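You operate a simulated robot arm through the tools that you are given. There is no shell and no other tool. Be economical: measure what you need, move in short steps, check, and stop when the job is done.

Carry out the task below with a simulated two-armed robot. There is one attempt and no reset: what you move stays moved.

## Task
Pick up the jar card labelled "rice" from the end worktop with one hand, pass it to the other hand and put it on the cork mat. Set down upright: jar card.

It is judged by the outcome, as a careful person would: the job done as asked, and still so three seconds after it is handed in. It fails if anything else is knocked over, pushed out of place, dropped, spilled or broken.

## Robot
Two 7-joint arms with two-finger parallel grippers on one trunk, on a base that drives. Base frame: it is fixed to the floor where the robot stands at the start and does not move with it; the origin is under the middle of the robot, x ahead of it, y to its left, z up; the surface under the hand at the start is at about z = 93.6. Lengths are in cm, angles in rad, forces in N, time in s.
The left shoulder is at the start at [7.1, 15.6, 105.5], the right one opposite. Places, roughly: cork mat (12x12 cm) [-220, -254, 86]. Payload 3.91 kg a hand.
The tool frame of a hand sits at the grasp point between the pads (the TCP): z along the fingers, y along the line on which they close. The tips reach 3 cm beyond it. Largest opening 11 cm; finger width 2, thickness 1; the body of the gripper, 4.8 by 11.2 cm, starts 5.5 cm behind the TCP.
Orientation is that of the tool frame in the base frame, as [roll, pitch, yaw] about the fixed x, y, z axes, in that order (R = Rz(yaw) Ry(pitch) Rx(roll)). With the fingers straight down and closing along the base's y, the tool's x points along the base's -x, its y along +y and its z along -z.

## Interface
- The arms move only by the tool step_arm. It takes "left_moves", "right_moves" or both (then of equal length, played together; a hand with none holds still); each is a list of rows, each a list of 6 numbers: the shift along the base's x, y, z in cm, then the turn, a rotation vector about the base's x, y, z in rad. In form: [[tx, ty, tz, wx, wy, wz], ...]. A call has 1 to 12 rows; each row shifts and turns the commanded pose from where the row before left it. "left_grip" and "right_grip" are, for a hand that has rows, the opening, from 0 (shut) to 1 (fully open), set as the call begins (left out, the last holds). Rows are played at 5 a second. More than 5 cm and 0.15 rad between two rows, or a gripper value outside its range, and nothing of the call is played. A pose out of reach is approached as far as the arm can. The call stops where the force on the tool passes 40 N (or 10 N more than at its start, if that is more) or the arm is blocked; 0.2 s more then pass. The fingers move at their own pace (about 10.8 cm/s each) and stop on an object; they squeeze with about 34 N. The grip force told is the motor's: it shows also when the fingers shut on nothing. Time passes only in rows, and 0.2 s behind the last, so rows that do not move let the fingers close. It gives the time, the measured TCP pose, the force on the tool (base axes), the opening and the grip force at its end, in the units of the frame above (readings bear some noise), with the torque about the TCP (base axes, N m) and any sound that the robot's microphone picked up, and new pictures: "pictures" is both (left out), scene, wrist or none (wrist: the cameras of the hands that moved).
- Cameras (640 x 400 px; columns grow to the right, rows downward): "scene" is now at [12.59, -4.46, 131.79]; the picture's right is [-0.41, -0.91, 0.00], its down [-0.24, 0.10, -0.97] and it looks along [0.88, -0.39, -0.26] (base axes); focal length 261 px, centre (320, 200). "left" rides on the left gripper at [7.2, -1.7, -10.3] in its tool frame; the picture's right is [0.23, 0.97, 0.00], its down [-0.76, 0.18, -0.62] and it looks along [-0.61, 0.14, 0.78] (tool axes); focal length 222 px, centre (320, 200). "right" rides on the right gripper at [7.2, 1.7, -10.3] in its tool frame; the picture's right is [-0.23, 0.97, 0.00], its down [-0.76, -0.18, -0.62] and it looks along [-0.61, -0.14, 0.78] (tool axes); focal length 222 px, centre (320, 200). There is no depth. A picture from a camera that has moved, and an enlarged one, comes with that camera's place and axes in the base frame and with its lens. The place of the scene camera against the robot may be out by one fixed shift of up to 1.8 cm in any direction.
- lift_body(by): slides the trunk up (or, below 0, down) by that many cm; the arms and the scene camera ride with it, the base frame stays. It gives what a move gives, with no picture.
- drive_base(legs): drives the robot by 1 to 6 legs, each [ahead, left, turn to the left] in cm, cm and rad, along the robot's own axes; the way and the turn of a leg run together, so that a leg with both is an arc; at most 150 cm and 3.142 rad a leg. The arms and the cameras ride along, it lands a little off, and it stops where it bumps. It gives what a move gives, and a new picture of the scene camera.
- aim_head(pan, tilt): turns the head with the scene camera to pan (to the left, within 1.501 rad either way) and tilt (down, from -0.506 to 1.204), counted from straight ahead of the robot. It gives what a move gives, and a new picture of the scene camera.
- zoom(camera, box): a new picture of the part [left, top, right, bottom] of that camera's present view, enlarged. It takes no simulated time.
- hand_in(): hands the job in; it is judged then, once.

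Go step by step. Nothing tells you exact positions but the pictures and the camera data: compare them with the known pose of the tool, close in by small moves and look again before you grip or let go. The budget is 120 turns and 260 pictures, counting those below and the enlarged ones. Unless the task says otherwise, let go and move clear before handing in, and close with one line.

The tools are called after "Emit:" as a command line: name --argument value ..., lists and objects as JSON in quotes. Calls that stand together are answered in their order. step_arm: Moves the arms, as the interface text tells. Its arguments: {"type":"object","properties":{"left_moves":{"type":"array","items":{"type":"array","items":{"type":"number"}}},"left_grip":{"type":"number"},"right_moves":{"type":"array","items":{"type":"array","items":{"type":"number"}}},"right_grip":{"type":"number"},"pictures":{"type":"string","enum":["both","scene","wrist","none"]}},"required":[]} The other tools are called the same way: lift_body (by) slides the trunk up or down; drive_base (legs) drives the base; aim_head (pan, tilt) turns the head that bears the scene camera; zoom (camera, box) takes an enlarged picture of a part of a camera's view; hand_in () hands the job in.

At the start:

```text
clock: 0.0
left_ee_pos: [63.95, 2.16, 119.39]
left_ee_rot: [3.14, 0.002, -3.14]
left_contact_force: [0.7, 0.5, -0.4]
left_wrist_torque: [0.0, -0.02, -0.01]
left_gripper_width: 11.0
left_grip_force: 0.1
right_ee_pos: [61.29, -52.83, 113.66]
right_ee_rot: [3.14, -0.001, -3.141]
right_contact_force: [0.3, -0.3, 0.2]
right_wrist_torque: [0.02, 0.03, 0.02]
right_gripper_width: 11.01
right_grip_force: 0.0
trunk travel left (down, up): [-50.0, 44.0]
robot x, y, heading: [0.05, 0.02, -0.002]
head pan, tilt: [-0.419, 0.26]
```

scene: 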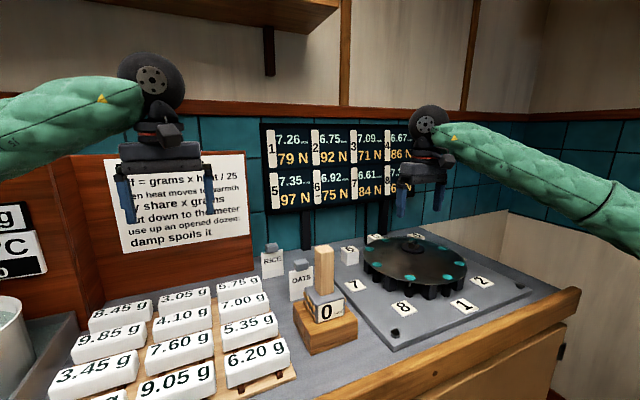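
right: 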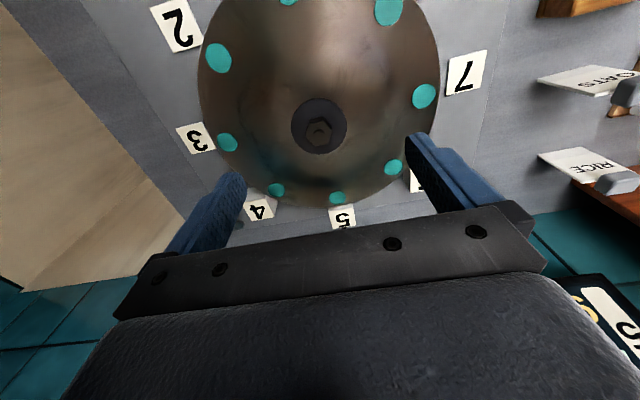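
left: 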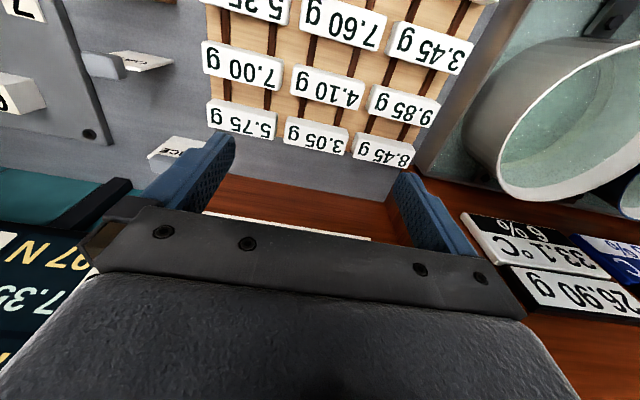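

I see a worktop ahead with two jar cards, "RICE" and "OATS", behind a wooden block. I'll zoom in on the cards first.

Emit:
zoom --camera "scene" --box '[220, 220, 380, 320]'

Emit:
zoom --camera "left" --box '[60, 20, 260, 180]'

Emit:
zoom --camera "right" --box '[480, 20, 640, 220]'

```text
4.00 times, centred on (300, 270) of scene
camera zoom: at [12.59, -4.46, 131.79], right [-0.41, -0.91, 0.0], down [-0.24, 0.1, -0.97], along [0.88, -0.39, -0.26], focal length 1043 px, centre (400, -80)
```

zoom: 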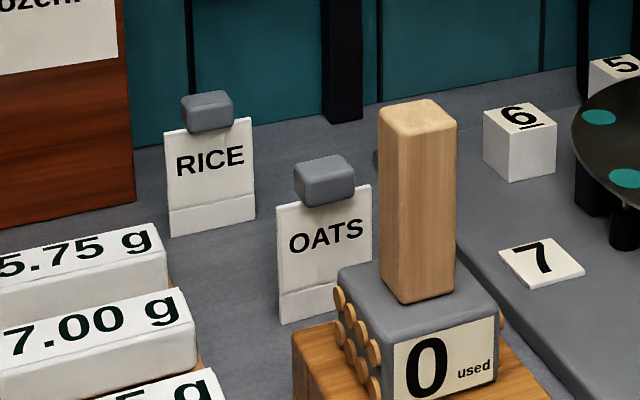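

```text
2.50 times, centred on (160, 100) of left
camera zoom: at [56.83, 0.48, 129.54], right [-0.23, 0.97, 0.0], down [0.76, 0.18, 0.62], along [0.61, 0.14, -0.78], focal length 555 px, centre (720, 450)
```

zoom: 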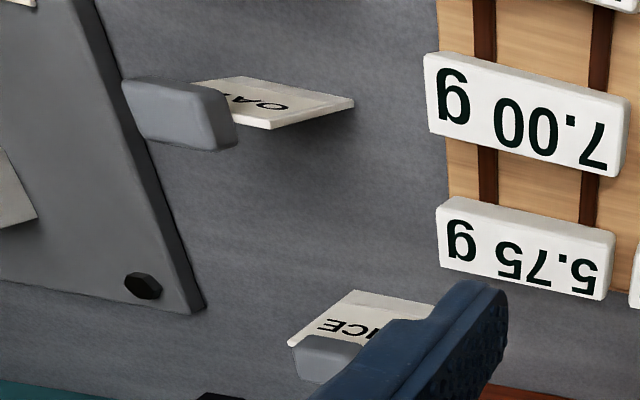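

```text
2.00 times, centred on (560, 120) of right
camera zoom: at [54.11, -51.09, 124.08], right [0.23, 0.97, 0.0], down [0.76, -0.18, 0.62], along [0.61, -0.14, -0.78], focal length 444 px, centre (-160, 360)
```

zoom: 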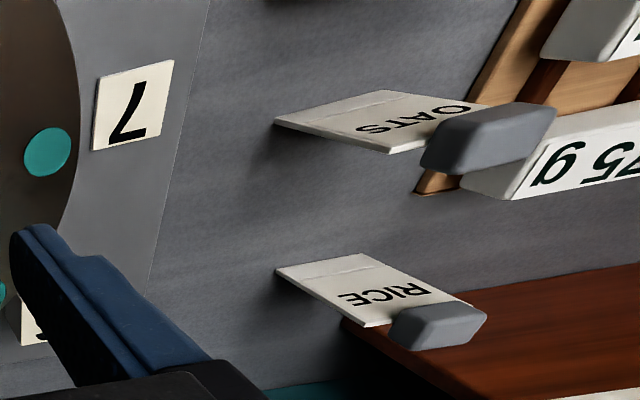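

RICE stands at about x 74, y −18, facing me, with its grey knob at z ≈ 101–103.5. I'll move the right hand above it at a safe height, fingers closing along y, and shift the left hand away.

Emit:
step_arm --right_moves '[[0, 0, 4, 0, 0, 0], [0, 0, 4, 0, 0, 0], [1.2, 4, 0, 0, 0, 0], [1.2, 4, 0, 0, 0, 0], [1.2, 4, 0, 0, 0, 0], [1.2, 4, 0, 0, 0, 0], [1.2, 4, 0, 0, 0, 0], [1.2, 4, 0, 0, 0, 0], [1.2, 4, 0, 0, 0, 0], [1.2, 4, 0, 0, 0, 0], [1.2, 2.6, 0, 0, 0, 0], [0, 0, 0, 0, 0, 0]]' --left_moves '[[0, 4, 0, 0, 0, 0], [0, 4, 0, 0, 0, 0], [0, 4, 0, 0, 0, 0], [0, 4, 0, 0, 0, 0], [0, 0, 0, 0, 0, 0], [0, 0, 0, 0, 0, 0], [0, 0, 0, 0, 0, 0], [0, 0, 0, 0, 0, 0], [0, 0, 0, 0, 0, 0], [0, 0, 0, 0, 0, 0], [0, 0, 0, 0, 0, 0], [0, 0, 0, 0, 0, 0]]' --right_grip 0.6

```text
clock: 2.6
left_ee_pos: [63.99, 17.83, 119.49]
left_ee_rot: [-3.139, -0.001, -3.141]
left_contact_force: [0.3, 0.1, 0.5]
left_wrist_torque: [0.05, 0.0, -0.01]
left_gripper_width: 10.99
left_grip_force: 0.1
right_ee_pos: [72.04, -18.18, 121.73]
right_ee_rot: [-3.141, 0.0, -3.141]
right_contact_force: [0.1, 0.4, 0.4]
right_wrist_torque: [-0.01, -0.04, -0.03]
right_gripper_width: 6.57
right_grip_force: 0.1
trunk travel left (down, up): [-50.0, 44.0]
robot x, y, heading: [0.09, -0.03, -0.0]
head pan, tilt: [-0.419, 0.26]
camera scene: at [12.56, -4.49, 131.79], right [-0.41, -0.91, 0.0], down [-0.24, 0.11, -0.97], along [0.88, -0.39, -0.26], focal length 261 px, centre (320, 200)
camera right: at [64.89, -16.51, 131.94], right [0.23, 0.97, 0.0], down [0.76, -0.18, 0.62], along [0.61, -0.14, -0.78], focal length 222 px, centre (320, 200)
camera left: at [56.85, 16.39, 129.68], right [-0.23, 0.97, 0.0], down [0.76, 0.18, 0.62], along [0.61, 0.14, -0.78], focal length 222 px, centre (320, 200)
```

scene: 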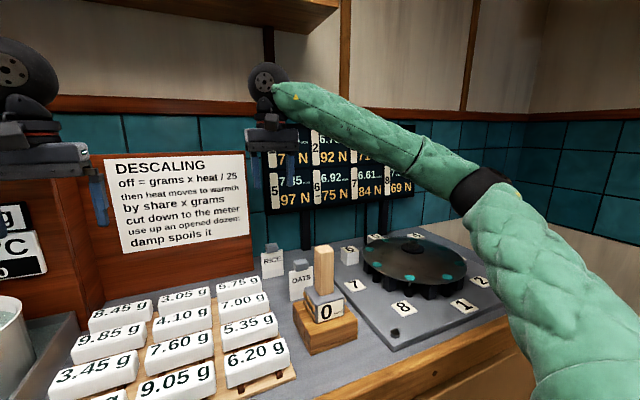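
right: 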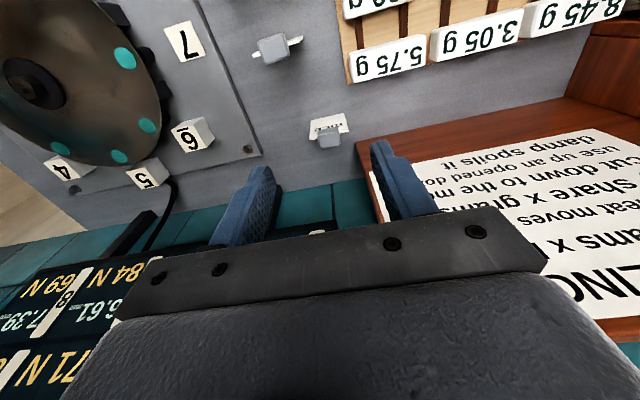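
left: 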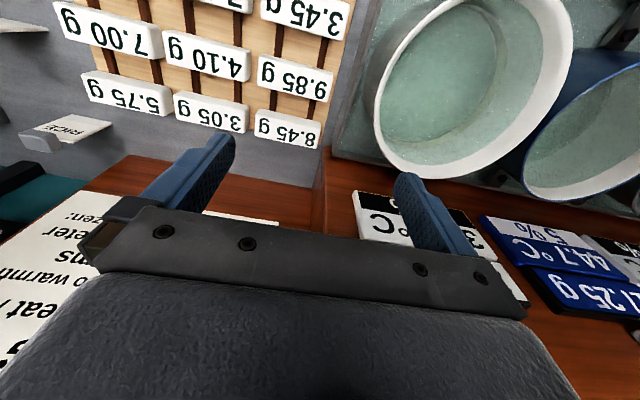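

The knob appears under and slightly ahead of the gripper. I'll zoom to measure it precisely.

Emit:
zoom --camera "right" --box '[270, 90, 390, 165]'

Emit:
zoom --camera "left" --box '[0, 90, 128, 170]'

```text
5.33 times, centred on (330, 128) of right
camera zoom: at [64.89, -16.51, 131.94], right [0.23, 0.97, 0.0], down [0.76, -0.18, 0.62], along [0.61, -0.14, -0.78], focal length 1185 px, centre (267, 587)
```

zoom: 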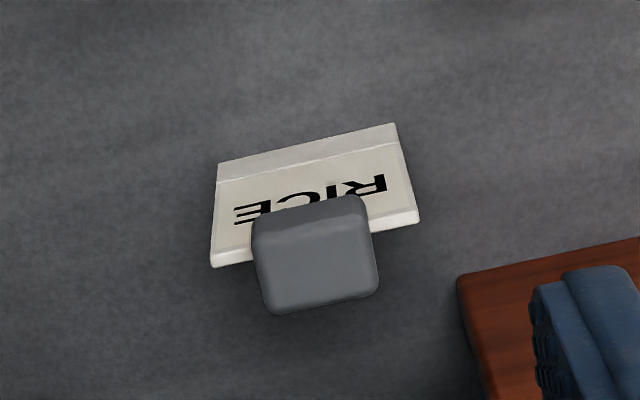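

```text
5.00 times, centred on (64, 130) of left
camera zoom: at [56.85, 16.39, 129.68], right [-0.23, 0.97, 0.0], down [0.76, 0.18, 0.62], along [0.61, 0.14, -0.78], focal length 1111 px, centre (1600, 550)
```

zoom: 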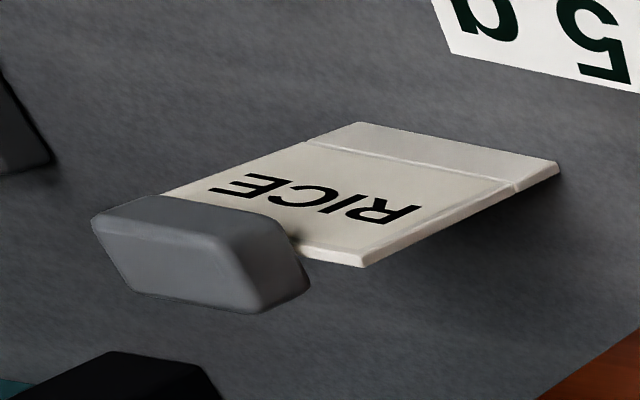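

The knob is about 3 cm wide, 2.3 deep, at x≈77.4, y≈−18, top z≈103.3. I'll lean the tool slightly back (clear of the wall display) and descend to just above it.

Emit:
step_arm --right_moves '[[0, 0, 0, 0, -0.125, 0], [0, 0, 0, 0, -0.125, 0], [2.2, 0.1, -2, 0, 0, 0], [2.3, 0.1, -3, 0, 0, 0], [0, 0, -3, 0, 0, 0], [0, 0, -3, 0, 0, 0], [0, 0, -2.5, 0, 0, 0], [0, 0, 0, 0, 0, 0]]'

```text
clock: 4.4
left_ee_pos: [64.02, 18.05, 119.33]
left_ee_rot: [3.141, 0.0, -3.141]
left_contact_force: [-0.1, -0.7, -0.6]
left_wrist_torque: [0.0, 0.0, 0.0]
left_gripper_width: 11.02
left_grip_force: 0.2
right_ee_pos: [76.46, -18.19, 108.09]
right_ee_rot: [3.141, 0.25, -3.141]
right_contact_force: [-0.7, 0.3, -0.5]
right_wrist_torque: [-0.02, -0.03, 0.02]
right_gripper_width: 6.63
right_grip_force: 0.1
trunk travel left (down, up): [-50.0, 44.0]
robot x, y, heading: [0.07, 0.05, 0.001]
head pan, tilt: [-0.419, 0.26]
camera scene: at [12.59, -4.42, 131.79], right [-0.41, -0.91, 0.0], down [-0.24, 0.1, -0.97], along [0.88, -0.39, -0.26], focal length 261 px, centre (320, 200)
camera right: at [67.04, -16.46, 116.36], right [0.22, 0.97, 0.06], down [0.58, -0.18, 0.79], along [0.78, -0.14, -0.61], focal length 222 px, centre (320, 200)
```

scene: 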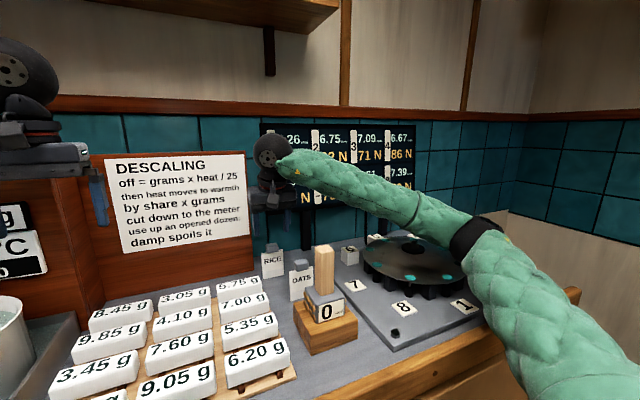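
right: 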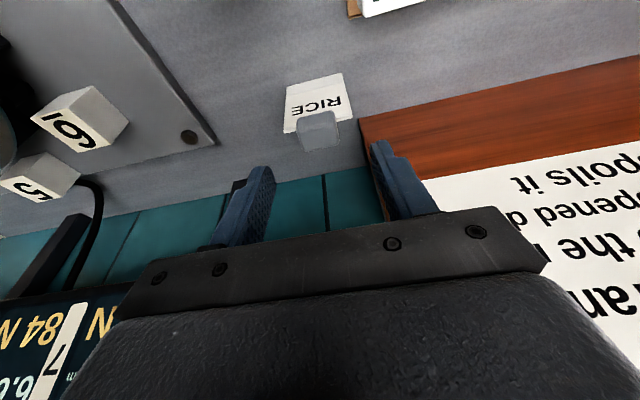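

Emit:
zoom --camera "right" --box '[200, 60, 440, 210]'

Emit:
zoom --camera "scene" --box '[220, 180, 380, 280]'

```text
2.67 times, centred on (320, 135) of right
camera zoom: at [67.04, -16.46, 116.36], right [0.22, 0.97, 0.06], down [0.58, -0.18, 0.79], along [0.78, -0.14, -0.61], focal length 592 px, centre (320, 373)
```

zoom: 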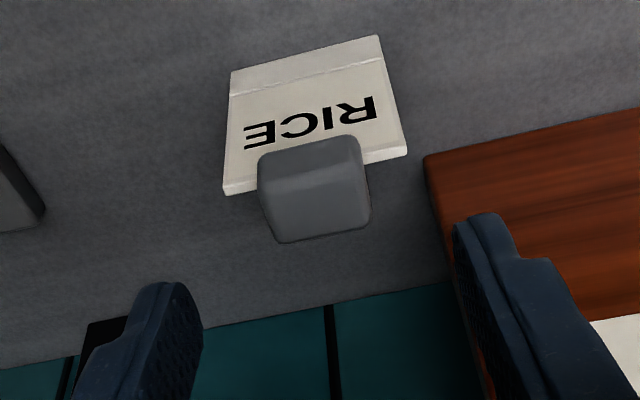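

```text
4.00 times, centred on (300, 230) of scene
camera zoom: at [12.59, -4.42, 131.79], right [-0.41, -0.91, 0.0], down [-0.24, 0.1, -0.97], along [0.88, -0.39, -0.26], focal length 1043 px, centre (400, 80)
```

zoom: 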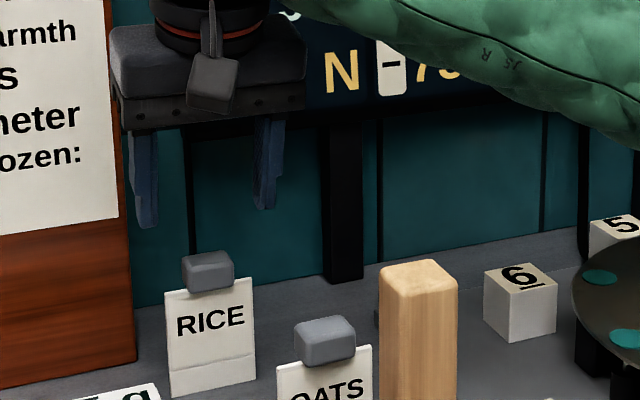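

The fingers straddle the knob well. I'll descend 4.3 cm in small steps, then check.

Emit:
step_arm --right_moves '[[0, 0.1, -1.5, 0, 0, 0], [0, 0, -1.5, 0, 0, 0], [0, 0, -1.3, 0, 0, 0], [0, 0, 0, 0, 0, 0]]'

Emit:
zoom --camera "scene" --box '[220, 200, 380, 300]'

```text
clock: 5.4
left_ee_pos: [64.12, 18.05, 119.35]
left_ee_rot: [-3.14, 0.002, 3.141]
left_contact_force: [0.4, 0.1, 1.0]
left_wrist_torque: [0.01, 0.03, 0.02]
left_gripper_width: 11.02
left_grip_force: 0.0
right_ee_pos: [76.64, -17.98, 103.72]
right_ee_rot: [-3.141, 0.249, -3.141]
right_contact_force: [0.0, -0.4, 0.8]
right_wrist_torque: [-0.03, 0.01, 0.01]
right_gripper_width: 6.57
right_grip_force: 0.1
trunk travel left (down, up): [-50.0, 44.0]
robot x, y, heading: [-0.08, 0.12, 0.001]
head pan, tilt: [-0.419, 0.26]
camera scene: at [12.59, -4.42, 131.79], right [-0.41, -0.91, 0.0], down [-0.24, 0.1, -0.97], along [0.88, -0.39, -0.26], focal length 261 px, centre (320, 200)
camera right: at [67.09, -16.21, 112.12], right [0.22, 0.97, 0.06], down [0.58, -0.18, 0.79], along [0.78, -0.14, -0.61], focal length 222 px, centre (320, 200)
```

scene: 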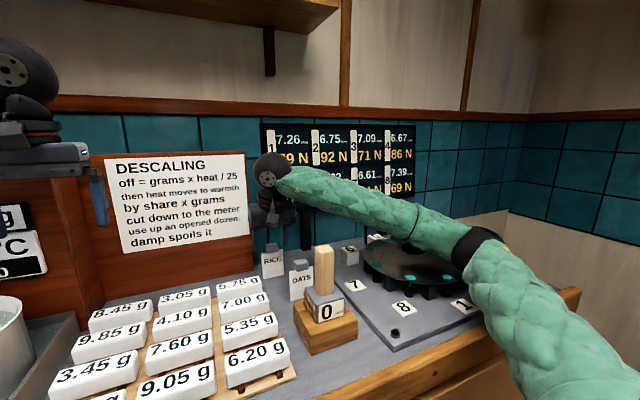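
right: 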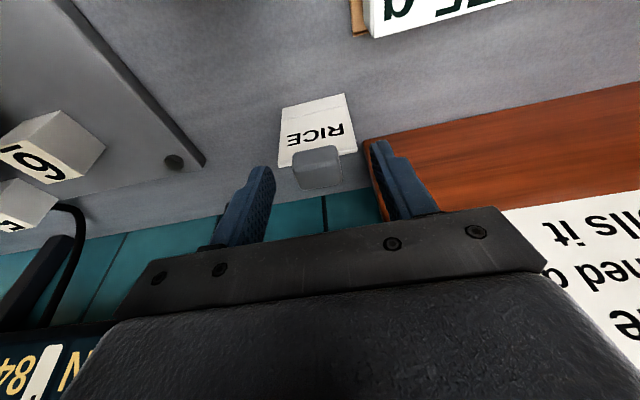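

```text
4.00 times, centred on (300, 250) of scene
camera zoom: at [12.59, -4.42, 131.79], right [-0.41, -0.91, 0.0], down [-0.24, 0.1, -0.97], along [0.88, -0.39, -0.26], focal length 1043 px, centre (400, 0)
```

zoom: 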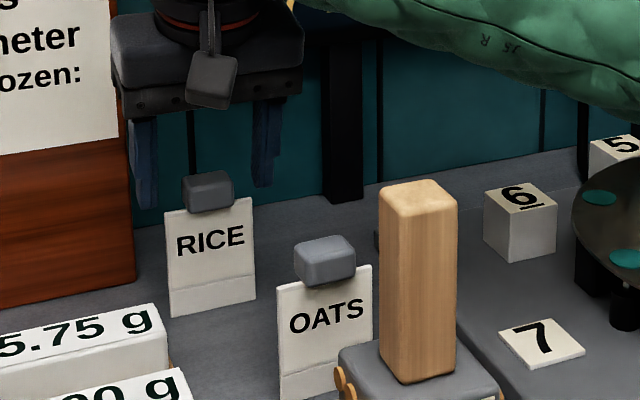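

The tips are level with the knob; I'll shift back 0.4 cm, lower 0.3 cm and close.

Emit:
step_arm --right_moves '[[-0.4, 0, -0.3, 0, 0, 0], [0, 0, 0, 0, 0, 0]]' --pictures "none"

Emit:
step_arm --right_moves '[[0, 0, 0, 0, 0, 0], [0, 0, 0, 0, 0, 0], [0, 0, 0, 0, 0, 0], [0, 0, 0, 0, 0, 0]]' --right_grip 0 --pictures "wrist"

Emit:
zoom --camera "scene" --box '[220, 200, 380, 300]'

```text
clock: 6.0
left_ee_pos: [64.19, 18.04, 119.44]
left_ee_rot: [-3.141, 0.0, -3.141]
left_contact_force: [-0.4, -1.2, 0.6]
left_wrist_torque: [0.02, 0.0, 0.02]
left_gripper_width: 11.0
left_grip_force: 0.1
right_ee_pos: [76.15, -17.94, 103.5]
right_ee_rot: [3.141, 0.25, 3.142]
right_contact_force: [0.8, -1.3, -0.2]
right_wrist_torque: [0.01, -0.01, 0.0]
right_gripper_width: 6.58
right_grip_force: 0.1
trunk travel left (down, up): [-50.0, 44.0]
robot x, y, heading: [0.06, 0.16, -0.005]
head pan, tilt: [-0.419, 0.26]
```

```text
clock: 7.0
left_ee_pos: [64.12, 18.04, 119.48]
left_ee_rot: [3.14, -0.001, 3.141]
left_contact_force: [0.7, 1.0, 0.1]
left_wrist_torque: [-0.02, -0.02, -0.04]
left_gripper_width: 10.99
left_grip_force: 0.1
right_ee_pos: [76.28, -17.85, 103.56]
right_ee_rot: [3.141, 0.249, -3.141]
right_contact_force: [-0.9, 0.3, 0.3]
right_wrist_torque: [-0.04, 0.02, 0.02]
right_gripper_width: 3.07
right_grip_force: 33.3
trunk travel left (down, up): [-50.0, 44.0]
robot x, y, heading: [0.17, 0.41, -0.0]
head pan, tilt: [-0.419, 0.26]
camera right: at [66.68, -16.19, 111.83], right [0.22, 0.97, 0.06], down [0.58, -0.18, 0.79], along [0.78, -0.14, -0.61], focal length 222 px, centre (320, 200)
```

right: 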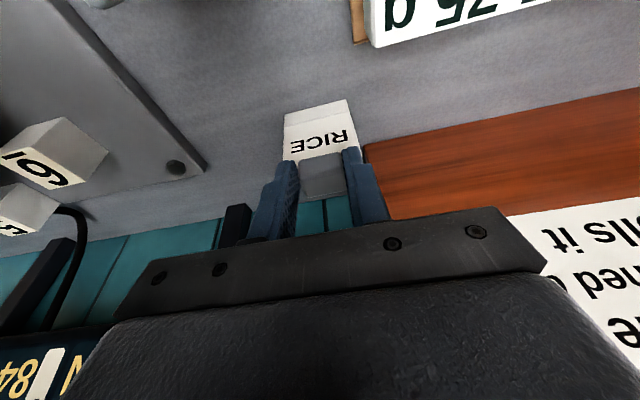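

```text
4.00 times, centred on (300, 250) of scene
camera zoom: at [12.6, -4.44, 131.79], right [-0.41, -0.91, 0.0], down [-0.24, 0.1, -0.97], along [0.88, -0.39, -0.26], focal length 1043 px, centre (400, 0)
```

zoom: 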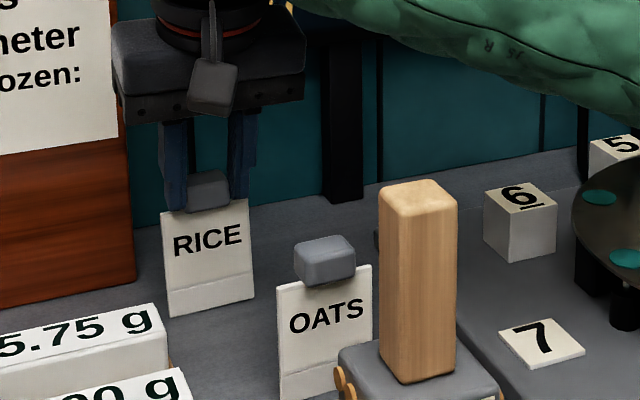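

Grip holds at 3.07 cm. Lifting straight up, then back toward the robot.

Emit:
step_arm --right_moves '[[0, 0, 2, 0, 0, 0], [0, 0, 4, 0, 0, 0], [0, 0, 4, 0, 0, 0], [0, 0, 4, 0, 0, 0], [0, 0, 4, 0, 0, 0], [0, 0, 4, 0, 0, 0], [-4, 0, 0, 0, 0, 0], [-4, 0, 0, 0, 0, 0], [-4, 0, 0, 0, 0, 0], [-4, 0, 0, 0, 0, 0], [0, 0, 0, 0, 0.125, 0], [0, 0, 0, 0, 0.125, 0]]'

```text
clock: 9.6
left_ee_pos: [64.06, 18.07, 119.52]
left_ee_rot: [-3.141, 0.0, -3.141]
left_contact_force: [0.6, 0.1, 0.5]
left_wrist_torque: [0.01, -0.05, -0.01]
left_gripper_width: 10.98
left_grip_force: 0.0
right_ee_pos: [60.03, -17.82, 125.7]
right_ee_rot: [-3.14, -0.002, 3.141]
right_contact_force: [-0.6, -0.4, -0.4]
right_wrist_torque: [0.0, -0.01, 0.01]
right_gripper_width: 3.05
right_grip_force: 34.2
trunk travel left (down, up): [-50.0, 44.0]
robot x, y, heading: [0.29, -0.18, 0.002]
head pan, tilt: [-0.419, 0.26]
camera scene: at [12.55, -4.44, 131.79], right [-0.41, -0.91, 0.0], down [-0.24, 0.1, -0.97], along [0.88, -0.39, -0.26], focal length 261 px, centre (320, 200)
camera right: at [52.89, -16.15, 136.06], right [0.23, 0.97, 0.0], down [0.76, -0.18, 0.62], along [0.61, -0.14, -0.78], focal length 222 px, centre (320, 200)
```

scene: 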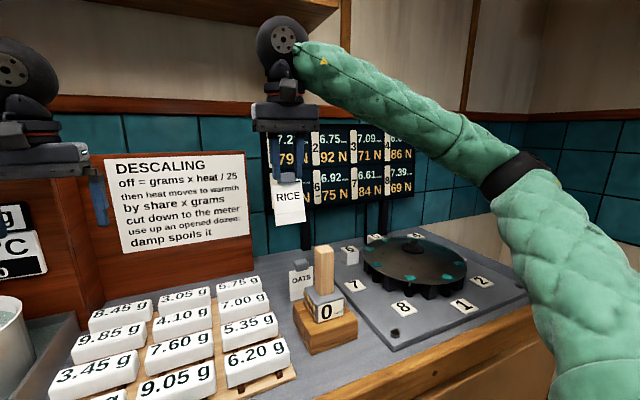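
right: 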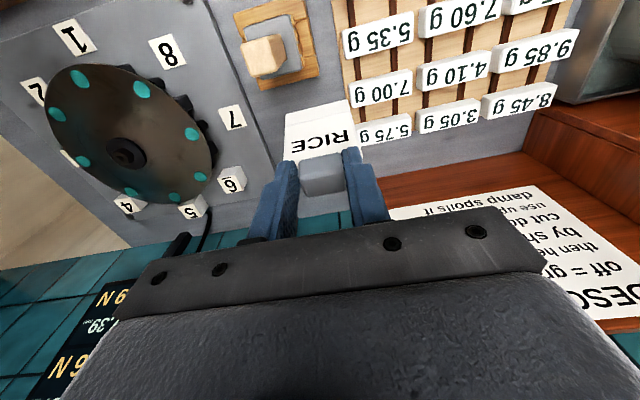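

The card is lifted. I'll look to the right/behind for the mat before driving.

Emit:
aim_head --pan -1.5 --tilt 0.35

Emit:
aim_head --pan 1.5 --tilt 0.35

```text
clock: 10.9
left_ee_pos: [63.93, 18.0, 119.47]
left_ee_rot: [-3.141, -0.001, 3.141]
left_contact_force: [-0.3, 0.5, -0.2]
left_wrist_torque: [-0.01, 0.01, 0.0]
left_gripper_width: 10.96
left_grip_force: 0.0
right_ee_pos: [60.07, -17.77, 125.51]
right_ee_rot: [3.142, 0.0, 3.141]
right_contact_force: [-0.7, 0.2, -0.2]
right_wrist_torque: [-0.02, 0.02, -0.02]
right_gripper_width: 3.05
right_grip_force: 34.1
trunk travel left (down, up): [-50.0, 44.0]
robot x, y, heading: [-0.11, -0.02, 0.002]
head pan, tilt: [-1.499, 0.351]
camera scene: at [4.74, -9.93, 130.95], right [-1.0, -0.07, 0.0], down [-0.03, 0.34, -0.94], along [0.07, -0.94, -0.34], focal length 261 px, centre (320, 200)
```

scene: 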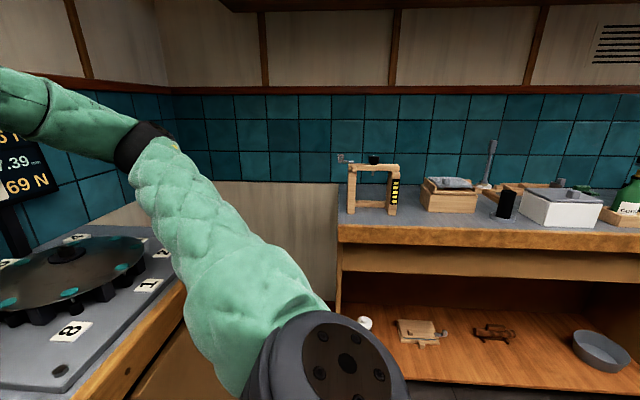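

```text
clock: 13.5
left_ee_pos: [64.0, 18.02, 119.44]
left_ee_rot: [-3.141, -0.001, 3.141]
left_contact_force: [0.3, 0.1, -0.6]
left_wrist_torque: [0.03, 0.02, 0.01]
left_gripper_width: 11.0
left_grip_force: 0.0
right_ee_pos: [60.19, -17.83, 125.59]
right_ee_rot: [3.141, 0.002, -3.141]
right_contact_force: [0.6, 0.0, -1.0]
right_wrist_torque: [0.01, 0.02, 0.0]
right_gripper_width: 3.06
right_grip_force: 34.0
trunk travel left (down, up): [-50.0, 44.0]
robot x, y, heading: [-0.07, -0.02, 0.004]
head pan, tilt: [1.499, 0.351]
camera scene: at [4.73, 8.65, 130.95], right [1.0, -0.07, 0.0], down [-0.03, -0.34, -0.94], along [0.07, 0.94, -0.34], focal length 261 px, centre (320, 200)
```

scene: 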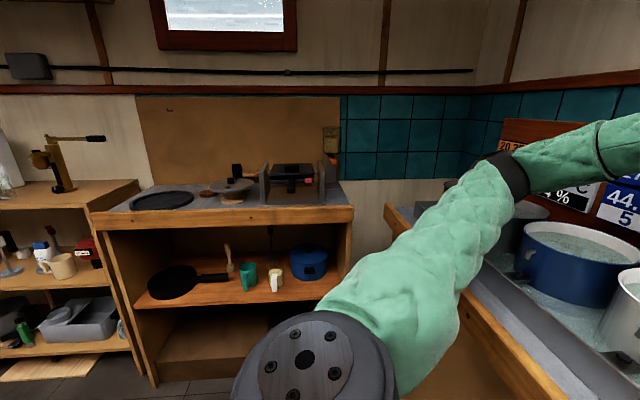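

The mat must be beyond the right-hand rear. I'll back off from the worktop and turn right to look.

Emit:
drive_base --legs '[[-50, 0, 0]]'

Emit:
aim_head --pan -1.5 --tilt 0.35

Emit:
drive_base --legs '[[0, 0, -1.0]]'

```text
clock: 16.5
left_ee_pos: [13.78, 18.44, 119.45]
left_ee_rot: [-3.142, -0.001, -3.13]
left_contact_force: [-0.3, 0.2, -0.5]
left_wrist_torque: [0.01, -0.04, 0.0]
left_gripper_width: 11.02
left_grip_force: 0.0
right_ee_pos: [10.3, -17.51, 125.63]
right_ee_rot: [3.141, 0.0, -3.129]
right_contact_force: [-0.7, 0.6, -0.3]
right_wrist_torque: [0.0, -0.01, -0.01]
right_gripper_width: 3.07
right_grip_force: 34.1
trunk travel left (down, up): [-50.0, 44.0]
robot x, y, heading: [-50.09, -0.23, 0.01]
head pan, tilt: [1.499, 0.351]
camera scene: at [-45.45, 8.41, 130.96], right [1.0, -0.06, 0.0], down [-0.02, -0.34, -0.94], along [0.06, 0.94, -0.34], focal length 261 px, centre (320, 200)
```

scene: 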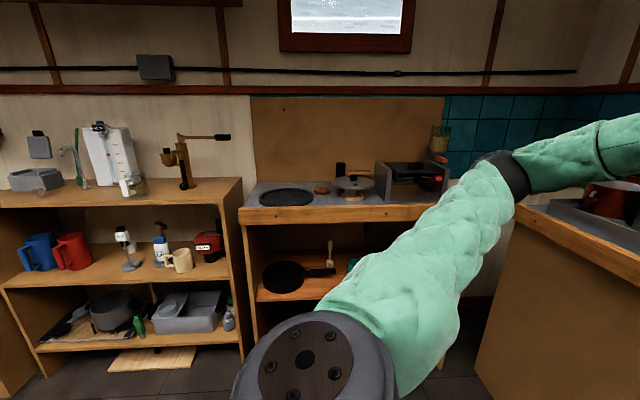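

```text
clock: 19.1
left_ee_pos: [13.85, 18.47, 119.37]
left_ee_rot: [3.141, 0.0, -3.13]
left_contact_force: [0.0, -0.3, 0.1]
left_wrist_torque: [0.0, 0.02, 0.01]
left_gripper_width: 11.0
left_grip_force: 0.1
right_ee_pos: [10.25, -17.46, 125.68]
right_ee_rot: [3.141, 0.001, -3.131]
right_contact_force: [0.4, 1.1, -0.9]
right_wrist_torque: [0.0, 0.0, 0.03]
right_gripper_width: 3.08
right_grip_force: 34.2
trunk travel left (down, up): [-50.0, 44.0]
robot x, y, heading: [-49.9, 0.03, 0.01]
head pan, tilt: [-1.499, 0.351]
camera scene: at [-45.14, -10.16, 130.95], right [-1.0, -0.08, 0.0], down [-0.03, 0.34, -0.94], along [0.08, -0.94, -0.34], focal length 261 px, centre (320, 200)
```

scene: 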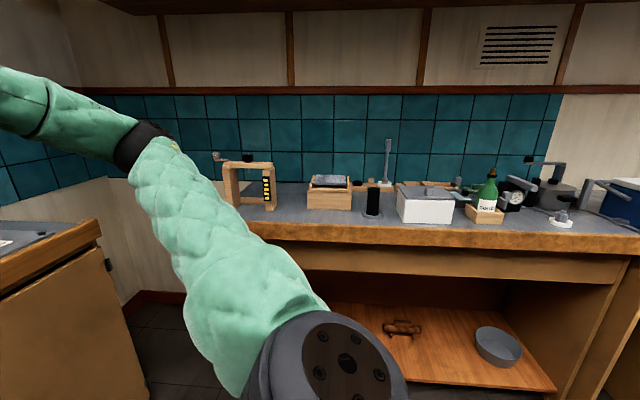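

```text
clock: 22.0
left_ee_pos: [-0.18, -44.46, 119.39]
left_ee_rot: [3.141, 0.001, 2.14]
left_contact_force: [0.1, 0.1, 0.2]
left_wrist_torque: [0.04, 0.0, 0.01]
left_gripper_width: 11.02
left_grip_force: 0.1
right_ee_pos: [-32.55, -60.68, 125.59]
right_ee_rot: [3.141, 0.001, 2.141]
right_contact_force: [-0.3, -0.1, 0.2]
right_wrist_torque: [0.01, 0.0, 0.01]
right_gripper_width: 3.05
right_grip_force: 34.5
trunk travel left (down, up): [-50.0, 44.0]
robot x, y, heading: [-50.15, -0.66, -0.998]
head pan, tilt: [-1.499, 0.351]
camera scene: at [-55.75, -10.82, 130.95], right [-0.6, 0.8, 0.0], down [0.28, 0.21, -0.94], along [-0.75, -0.56, -0.34], focal length 261 px, centre (320, 200)
```

scene: 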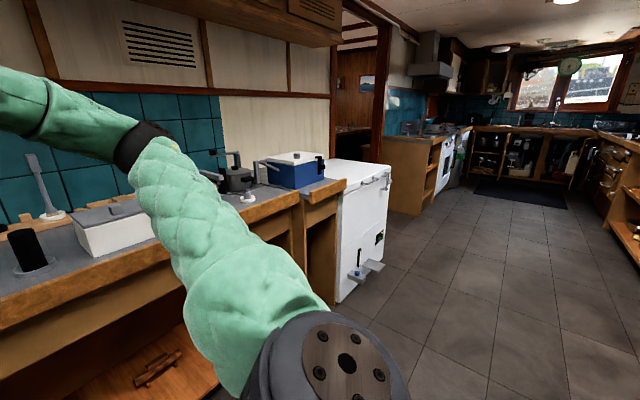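

The mat must be in the adjoining room, through the doorway past the freezer on the right wall. I'll turn to face along the aisle (−x) and look ahead.

Emit:
drive_base --legs '[[0, 0, -2.143]]'

Emit:
aim_head --pan 0.3 --tilt 0.2

```text
clock: 27.5
left_ee_pos: [-114.15, -18.1, 119.48]
left_ee_rot: [3.141, 0.0, -0.003]
left_contact_force: [-0.6, 0.3, 0.9]
left_wrist_torque: [-0.04, 0.02, 0.02]
left_gripper_width: 10.99
left_grip_force: 0.0
right_ee_pos: [-110.0, 17.74, 125.61]
right_ee_rot: [-3.141, 0.0, -0.004]
right_contact_force: [-0.4, 0.2, 0.2]
right_wrist_torque: [0.04, 0.02, 0.03]
right_gripper_width: 3.08
right_grip_force: 33.9
trunk travel left (down, up): [-50.0, 44.0]
robot x, y, heading: [-49.8, -0.23, 3.14]
head pan, tilt: [-1.499, 0.351]
camera scene: at [-56.72, 8.39, 130.95], right [1.0, 0.07, 0.0], down [0.02, -0.34, -0.94], along [-0.06, 0.94, -0.34], focal length 261 px, centre (320, 200)
```

scene: 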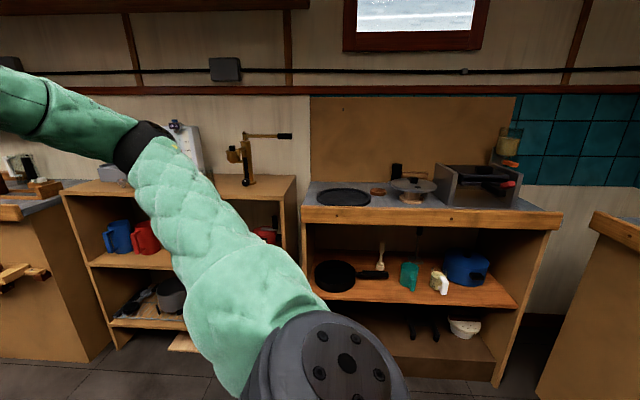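

```text
clock: 29.3
left_ee_pos: [-114.12, -18.15, 119.43]
left_ee_rot: [-3.141, 0.0, -0.004]
left_contact_force: [0.1, -0.5, -0.4]
left_wrist_torque: [0.02, 0.04, -0.02]
left_gripper_width: 11.0
left_grip_force: 0.0
right_ee_pos: [-110.1, 17.73, 125.62]
right_ee_rot: [-3.141, 0.001, -0.003]
right_contact_force: [-0.2, 0.9, -1.0]
right_wrist_torque: [0.01, 0.0, -0.03]
right_gripper_width: 3.05
right_grip_force: 33.8
trunk travel left (down, up): [-50.0, 44.0]
robot x, y, heading: [-50.12, -0.25, 3.14]
head pan, tilt: [0.3, 0.201]
camera scene: at [-65.0, -3.64, 132.35], right [-0.29, 0.96, 0.0], down [0.19, 0.06, -0.98], along [-0.94, -0.29, -0.2], focal length 261 px, centre (320, 200)
```

scene: 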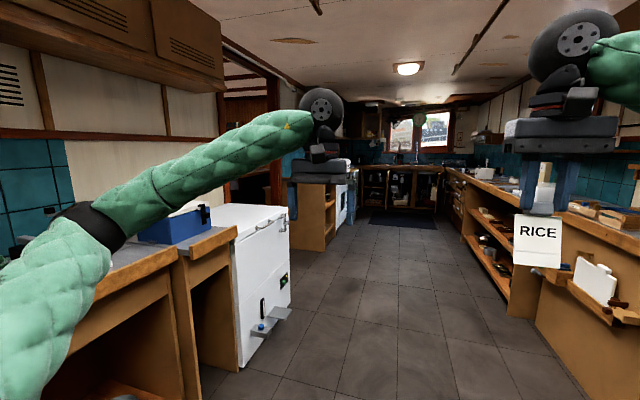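

The doorway lies past the freezer; this aisle is open, so I'll do the hand-over here. First I bring the card upright in the right hand and turn the left hand to point sideways (toward robot right), closing along x.

Emit:
step_arm --left_moves '[[0, -1, 0, 0, 0, 0.143], [0, -1, 0, 0, 0, 0.143], [0, -1, 0, 0, 0, 0.143], [0, -1, 0, 0, 0, 0.143], [0, 0, 0, 0, 0, 0.143], [0, 0, 0, 0, 0, 0.143], [0, 0, 0, 0, 0, 0.143], [0, 0, 0, 0, 0, 0.143], [0, 0, 0, 0, 0, 0.143], [0, 0, 0, 0, 0, 0.143], [0, 0, 0, 0, 0, 0.144], [0, 0, 0, 0, 0, 0]]' --right_moves '[[0, 0, 0, 0, 0.125, 0], [0, 0, 0, 0, 0.125, 0], [0, 0, 0, 0, 0, 0], [0, 0, 0, 0, 0, 0], [0, 0, 0, 0, 0, 0], [0, 0, 0, 0, 0, 0], [0, 0, 0, 0, 0, 0], [0, 0, 0, 0, 0, 0], [0, 0, 0, 0, 0, 0], [0, 0, 0, 0, 0, 0], [0, 0, 0, 0, 0, 0], [0, 0, 0, 0, 0, 0]]' --pictures "none"

Emit:
step_arm --left_moves '[[0, 0, 0, 0.15, 0, 0], [0, 0, 0, 0.15, 0, 0], [0, 0, 0, 0.15, 0, 0], [0, 0, 0, 0.15, 0, 0], [0, 0, 0, 0.15, 0, 0], [0, 0, 0, 0.15, 0, 0], [0, 0, 0, 0.15, 0, 0], [0, 0, 0, 0.15, 0, 0], [0, 0, 0, 0, 0, 0]]' --left_grip 0.5 --pictures "wrist"

Emit:
aim_head --pan 0.0 --tilt 0.3

```text
clock: 31.9
left_ee_pos: [-114.18, -22.2, 119.41]
left_ee_rot: [-3.141, 0.001, 1.571]
left_contact_force: [0.1, -0.8, -0.3]
left_wrist_torque: [0.0, 0.01, 0.02]
left_gripper_width: 11.01
left_grip_force: 0.0
right_ee_pos: [-109.99, 17.73, 125.68]
right_ee_rot: [3.141, 0.25, -0.002]
right_contact_force: [-1.4, 0.2, -0.6]
right_wrist_torque: [0.01, -0.03, 0.02]
right_gripper_width: 3.04
right_grip_force: 34.4
trunk travel left (down, up): [-50.0, 44.0]
robot x, y, heading: [-50.05, -0.3, 3.137]
head pan, tilt: [0.3, 0.201]
```

```text
clock: 33.9
left_ee_pos: [-114.07, -22.06, 119.45]
left_ee_rot: [-3.137, -1.2, 1.569]
left_contact_force: [-0.1, 0.3, 0.4]
left_wrist_torque: [-0.02, -0.03, 0.01]
left_gripper_width: 5.53
left_grip_force: 0.0
right_ee_pos: [-110.13, 17.77, 125.68]
right_ee_rot: [3.141, 0.249, -0.003]
right_contact_force: [0.5, 0.1, -1.1]
right_wrist_torque: [-0.05, 0.03, 0.0]
right_gripper_width: 3.05
right_grip_force: 33.8
trunk travel left (down, up): [-50.0, 44.0]
robot x, y, heading: [-49.9, -0.12, 3.134]
head pan, tilt: [0.3, 0.201]
camera left: at [-115.73, -28.98, 129.85], right [0.97, 0.08, 0.21], down [0.18, -0.86, -0.48], along [0.14, 0.51, -0.85], focal length 222 px, centre (320, 200)
```

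left: 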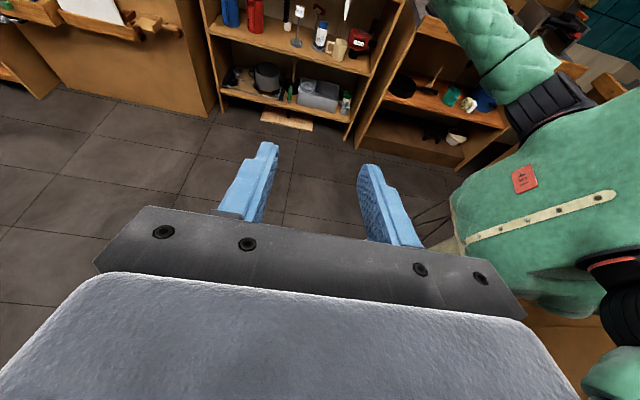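

```text
clock: 34.7
left_ee_pos: [-114.17, -22.13, 119.38]
left_ee_rot: [-3.14, -1.199, 1.57]
left_contact_force: [0.1, 0.2, -0.3]
left_wrist_torque: [-0.01, 0.03, -0.04]
left_gripper_width: 5.48
left_grip_force: 0.1
right_ee_pos: [-110.16, 17.82, 125.57]
right_ee_rot: [3.14, 0.25, -0.004]
right_contact_force: [-0.4, 0.7, -1.0]
right_wrist_torque: [0.03, 0.02, -0.03]
right_gripper_width: 3.03
right_grip_force: 33.8
trunk travel left (down, up): [-50.0, 44.0]
robot x, y, heading: [-50.4, -0.68, 3.138]
head pan, tilt: [0.0, 0.3]
camera scene: at [-65.41, -0.9, 131.42], right [0.0, 1.0, 0.0], down [0.3, 0.0, -0.96], along [-0.96, 0.0, -0.3], focal length 261 px, centre (320, 200)
```

scene: 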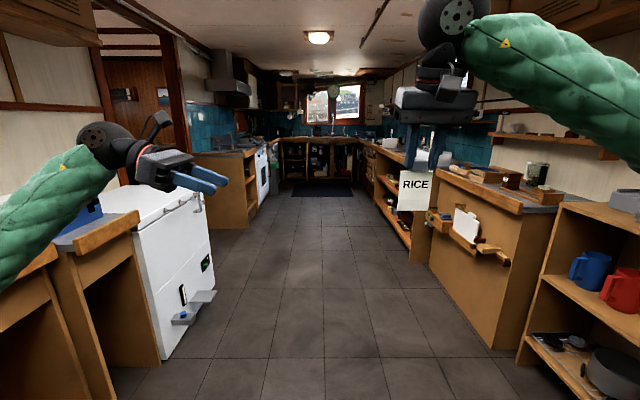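

Both poses look right. I'll bring the left hand across, stopping ~10 cm short of the card, and check alignment.

Emit:
step_arm --left_moves '[[1, 3, 0, 0, 0, 0], [1, 4, 0, 0, 0, 0], [1.2, 4, 0, 0, 0, 0], [0, 4, 0, 0, 0, 0], [0, 4, 0, 0, 0, 0], [0, 4, 0, 0, 0, 0], [0, 4, 0, 0, 0, 0], [0, 0, 0, 0, 0, 0]]'

Emit:
zoom --camera "scene" --box '[280, 80, 480, 230]'

```text
clock: 36.5
left_ee_pos: [-110.78, 4.81, 119.35]
left_ee_rot: [-3.141, -1.2, 1.57]
left_contact_force: [-0.9, -0.9, 0.8]
left_wrist_torque: [0.0, 0.04, -0.01]
left_gripper_width: 5.49
left_grip_force: 0.0
right_ee_pos: [-110.09, 17.63, 125.64]
right_ee_rot: [-3.142, 0.251, -0.004]
right_contact_force: [0.4, -0.5, 0.8]
right_wrist_torque: [0.02, 0.04, 0.03]
right_gripper_width: 3.06
right_grip_force: 33.8
trunk travel left (down, up): [-50.0, 44.0]
robot x, y, heading: [-50.0, -0.31, 3.135]
head pan, tilt: [0.0, 0.3]
camera scene: at [-65.4, -0.98, 131.42], right [0.0, 1.0, 0.0], down [0.3, 0.0, -0.96], along [-0.96, 0.0, -0.3], focal length 261 px, centre (320, 200)
camera left: at [-112.37, -2.1, 129.63], right [0.97, 0.08, 0.21], down [0.18, -0.86, -0.48], along [0.14, 0.51, -0.85], focal length 222 px, centre (320, 200)
```

scene: 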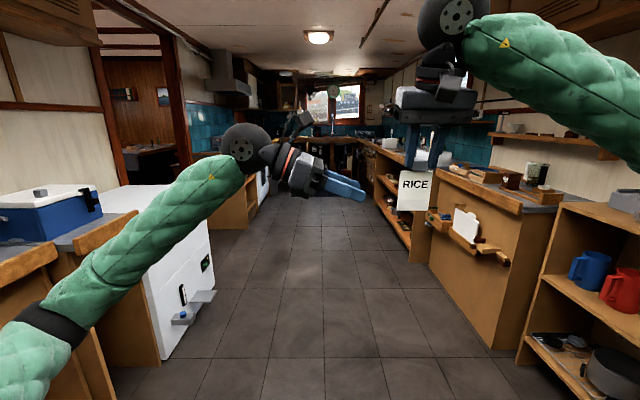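
left: 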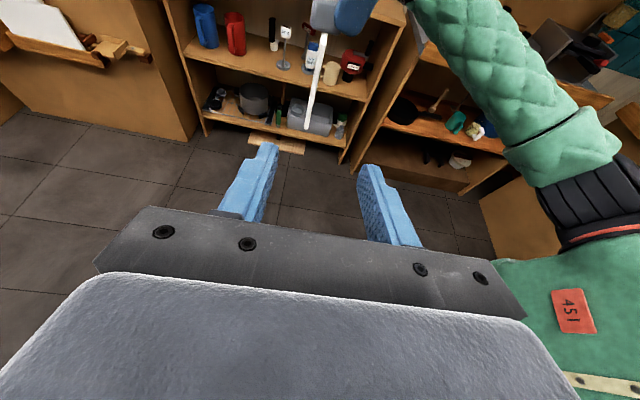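

```text
2.67 times, centred on (380, 155) of scene
camera zoom: at [-65.4, -0.98, 131.42], right [0.0, 1.0, 0.0], down [0.3, 0.0, -0.96], along [-0.96, 0.0, -0.3], focal length 695 px, centre (160, 320)
```

zoom: 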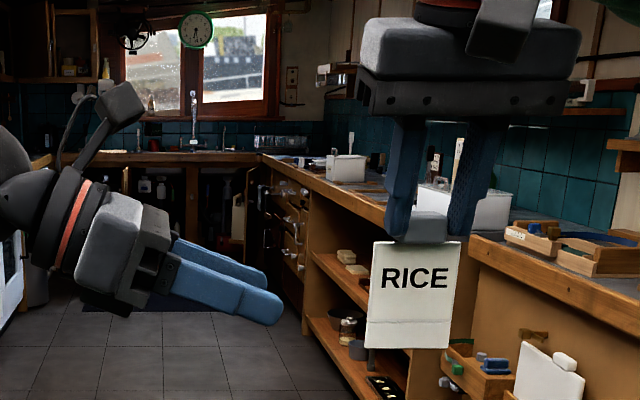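

Aligned well; shift −0.6 in x and advance 8.7 cm so the fingers straddle the card's edge.

Emit:
step_arm --left_moves '[[-0.6, 1.5, 0, 0, 0, 0], [0, 2, 0, 0, 0, 0], [0, 2, 0, 0, 0, 0], [0, 2, 0, 0, 0, 0], [0, 1.2, 0, 0, 0, 0], [0, 0, 0, 0, 0, 0]]' --pictures "wrist"

Emit:
zoom --camera "scene" --box '[280, 80, 480, 230]'

Emit:
zoom --camera "left" --box '[200, 0, 440, 250]'

```text
clock: 37.9
left_ee_pos: [-111.52, 13.47, 119.33]
left_ee_rot: [3.141, -1.201, 1.57]
left_contact_force: [-0.2, -0.3, -0.1]
left_wrist_torque: [0.0, 0.01, -0.01]
left_gripper_width: 5.5
left_grip_force: 0.1
right_ee_pos: [-110.04, 17.78, 125.56]
right_ee_rot: [-3.141, 0.249, -0.003]
right_contact_force: [0.1, 0.4, 0.0]
right_wrist_torque: [0.02, 0.04, -0.01]
right_gripper_width: 3.05
right_grip_force: 33.9
trunk travel left (down, up): [-50.0, 44.0]
robot x, y, heading: [-50.08, -0.53, 3.135]
head pan, tilt: [0.0, 0.3]
camera left: at [-113.13, 6.64, 129.72], right [0.97, 0.08, 0.21], down [0.18, -0.86, -0.48], along [0.14, 0.51, -0.85], focal length 222 px, centre (320, 200)
```

left: 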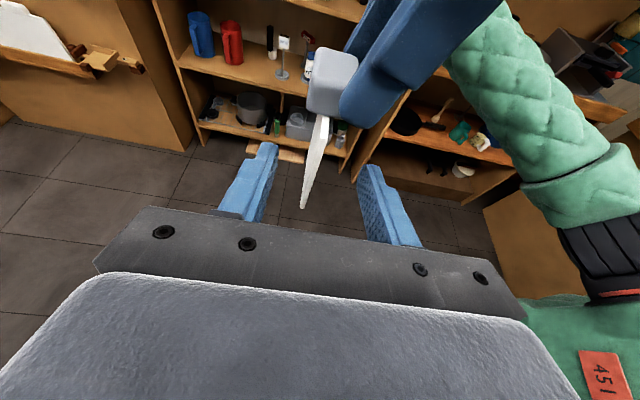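

```text
2.67 times, centred on (380, 155) of scene
camera zoom: at [-65.42, -0.9, 131.42], right [0.0, 1.0, 0.0], down [0.3, 0.0, -0.96], along [-0.96, 0.0, -0.3], focal length 695 px, centre (160, 320)
```

zoom: 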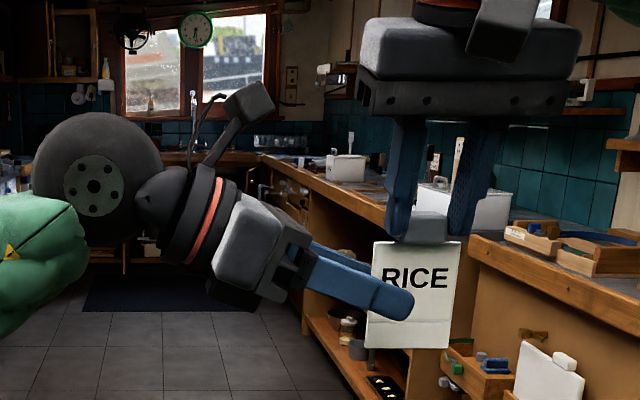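

```text
1.60 times, centred on (320, 125) of left
camera zoom: at [-113.13, 6.64, 129.72], right [0.97, 0.08, 0.21], down [0.18, -0.86, -0.48], along [0.14, 0.51, -0.85], focal length 355 px, centre (320, 320)
```

zoom: 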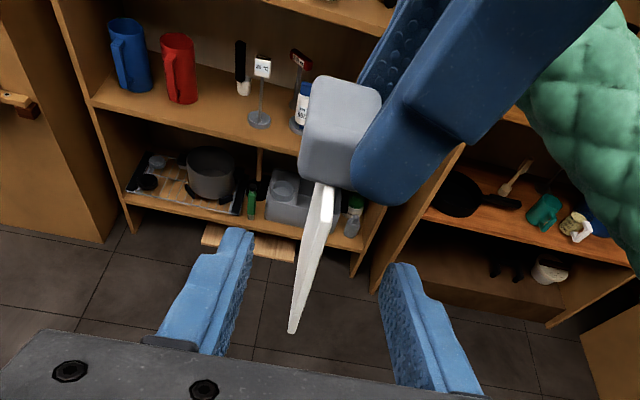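

The fingers straddle the card. I'll shift 0.5 cm to centre and close partially to verify centring.

Emit:
step_arm --left_moves '[[-0.5, 0, 0, 0, 0, 0], [0, 0, 0, 0, 0, 0], [0, 0, 0, 0, 0, 0]]' --pictures "none"

Emit:
step_arm --left_moves '[[0, 0, 0, 0, 0, 0], [0, 0, 0, 0, 0, 0], [0, 0, 0, 0, 0, 0]]' --left_grip 0.22 --pictures "none"

Emit:
zoom --camera "left" --box '[240, 80, 400, 240]'

```text
clock: 38.7
left_ee_pos: [-111.96, 13.61, 119.31]
left_ee_rot: [-3.139, -1.199, 1.57]
left_contact_force: [-0.8, 1.0, 0.1]
left_wrist_torque: [-0.01, 0.02, -0.02]
left_gripper_width: 5.52
left_grip_force: 0.0
right_ee_pos: [-110.04, 17.76, 125.61]
right_ee_rot: [3.141, 0.251, -0.003]
right_contact_force: [0.1, -0.4, -0.4]
right_wrist_torque: [-0.02, -0.01, 0.03]
right_gripper_width: 3.06
right_grip_force: 34.1
trunk travel left (down, up): [-50.0, 44.0]
robot x, y, heading: [-49.61, -0.62, 3.141]
head pan, tilt: [0.0, 0.3]
```

```text
clock: 39.5
left_ee_pos: [-111.98, 13.47, 119.32]
left_ee_rot: [-3.139, -1.2, 1.57]
left_contact_force: [-1.0, 0.7, -0.2]
left_wrist_torque: [-0.02, 0.02, -0.03]
left_gripper_width: 2.41
left_grip_force: 0.1
right_ee_pos: [-110.07, 17.78, 125.58]
right_ee_rot: [3.14, 0.25, -0.004]
right_contact_force: [-0.5, -0.3, -0.5]
right_wrist_torque: [0.02, 0.02, -0.01]
right_gripper_width: 3.08
right_grip_force: 34.1
trunk travel left (down, up): [-50.0, 44.0]
robot x, y, heading: [-50.17, -0.31, 3.138]
head pan, tilt: [0.0, 0.3]
```

```text
2.50 times, centred on (320, 160) of left
camera zoom: at [-113.64, 6.66, 129.75], right [0.97, 0.08, 0.21], down [0.18, -0.86, -0.48], along [0.14, 0.51, -0.85], focal length 555 px, centre (320, 300)
```

zoom: 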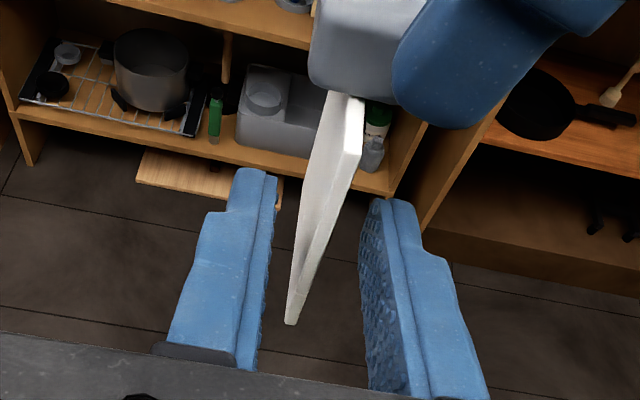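

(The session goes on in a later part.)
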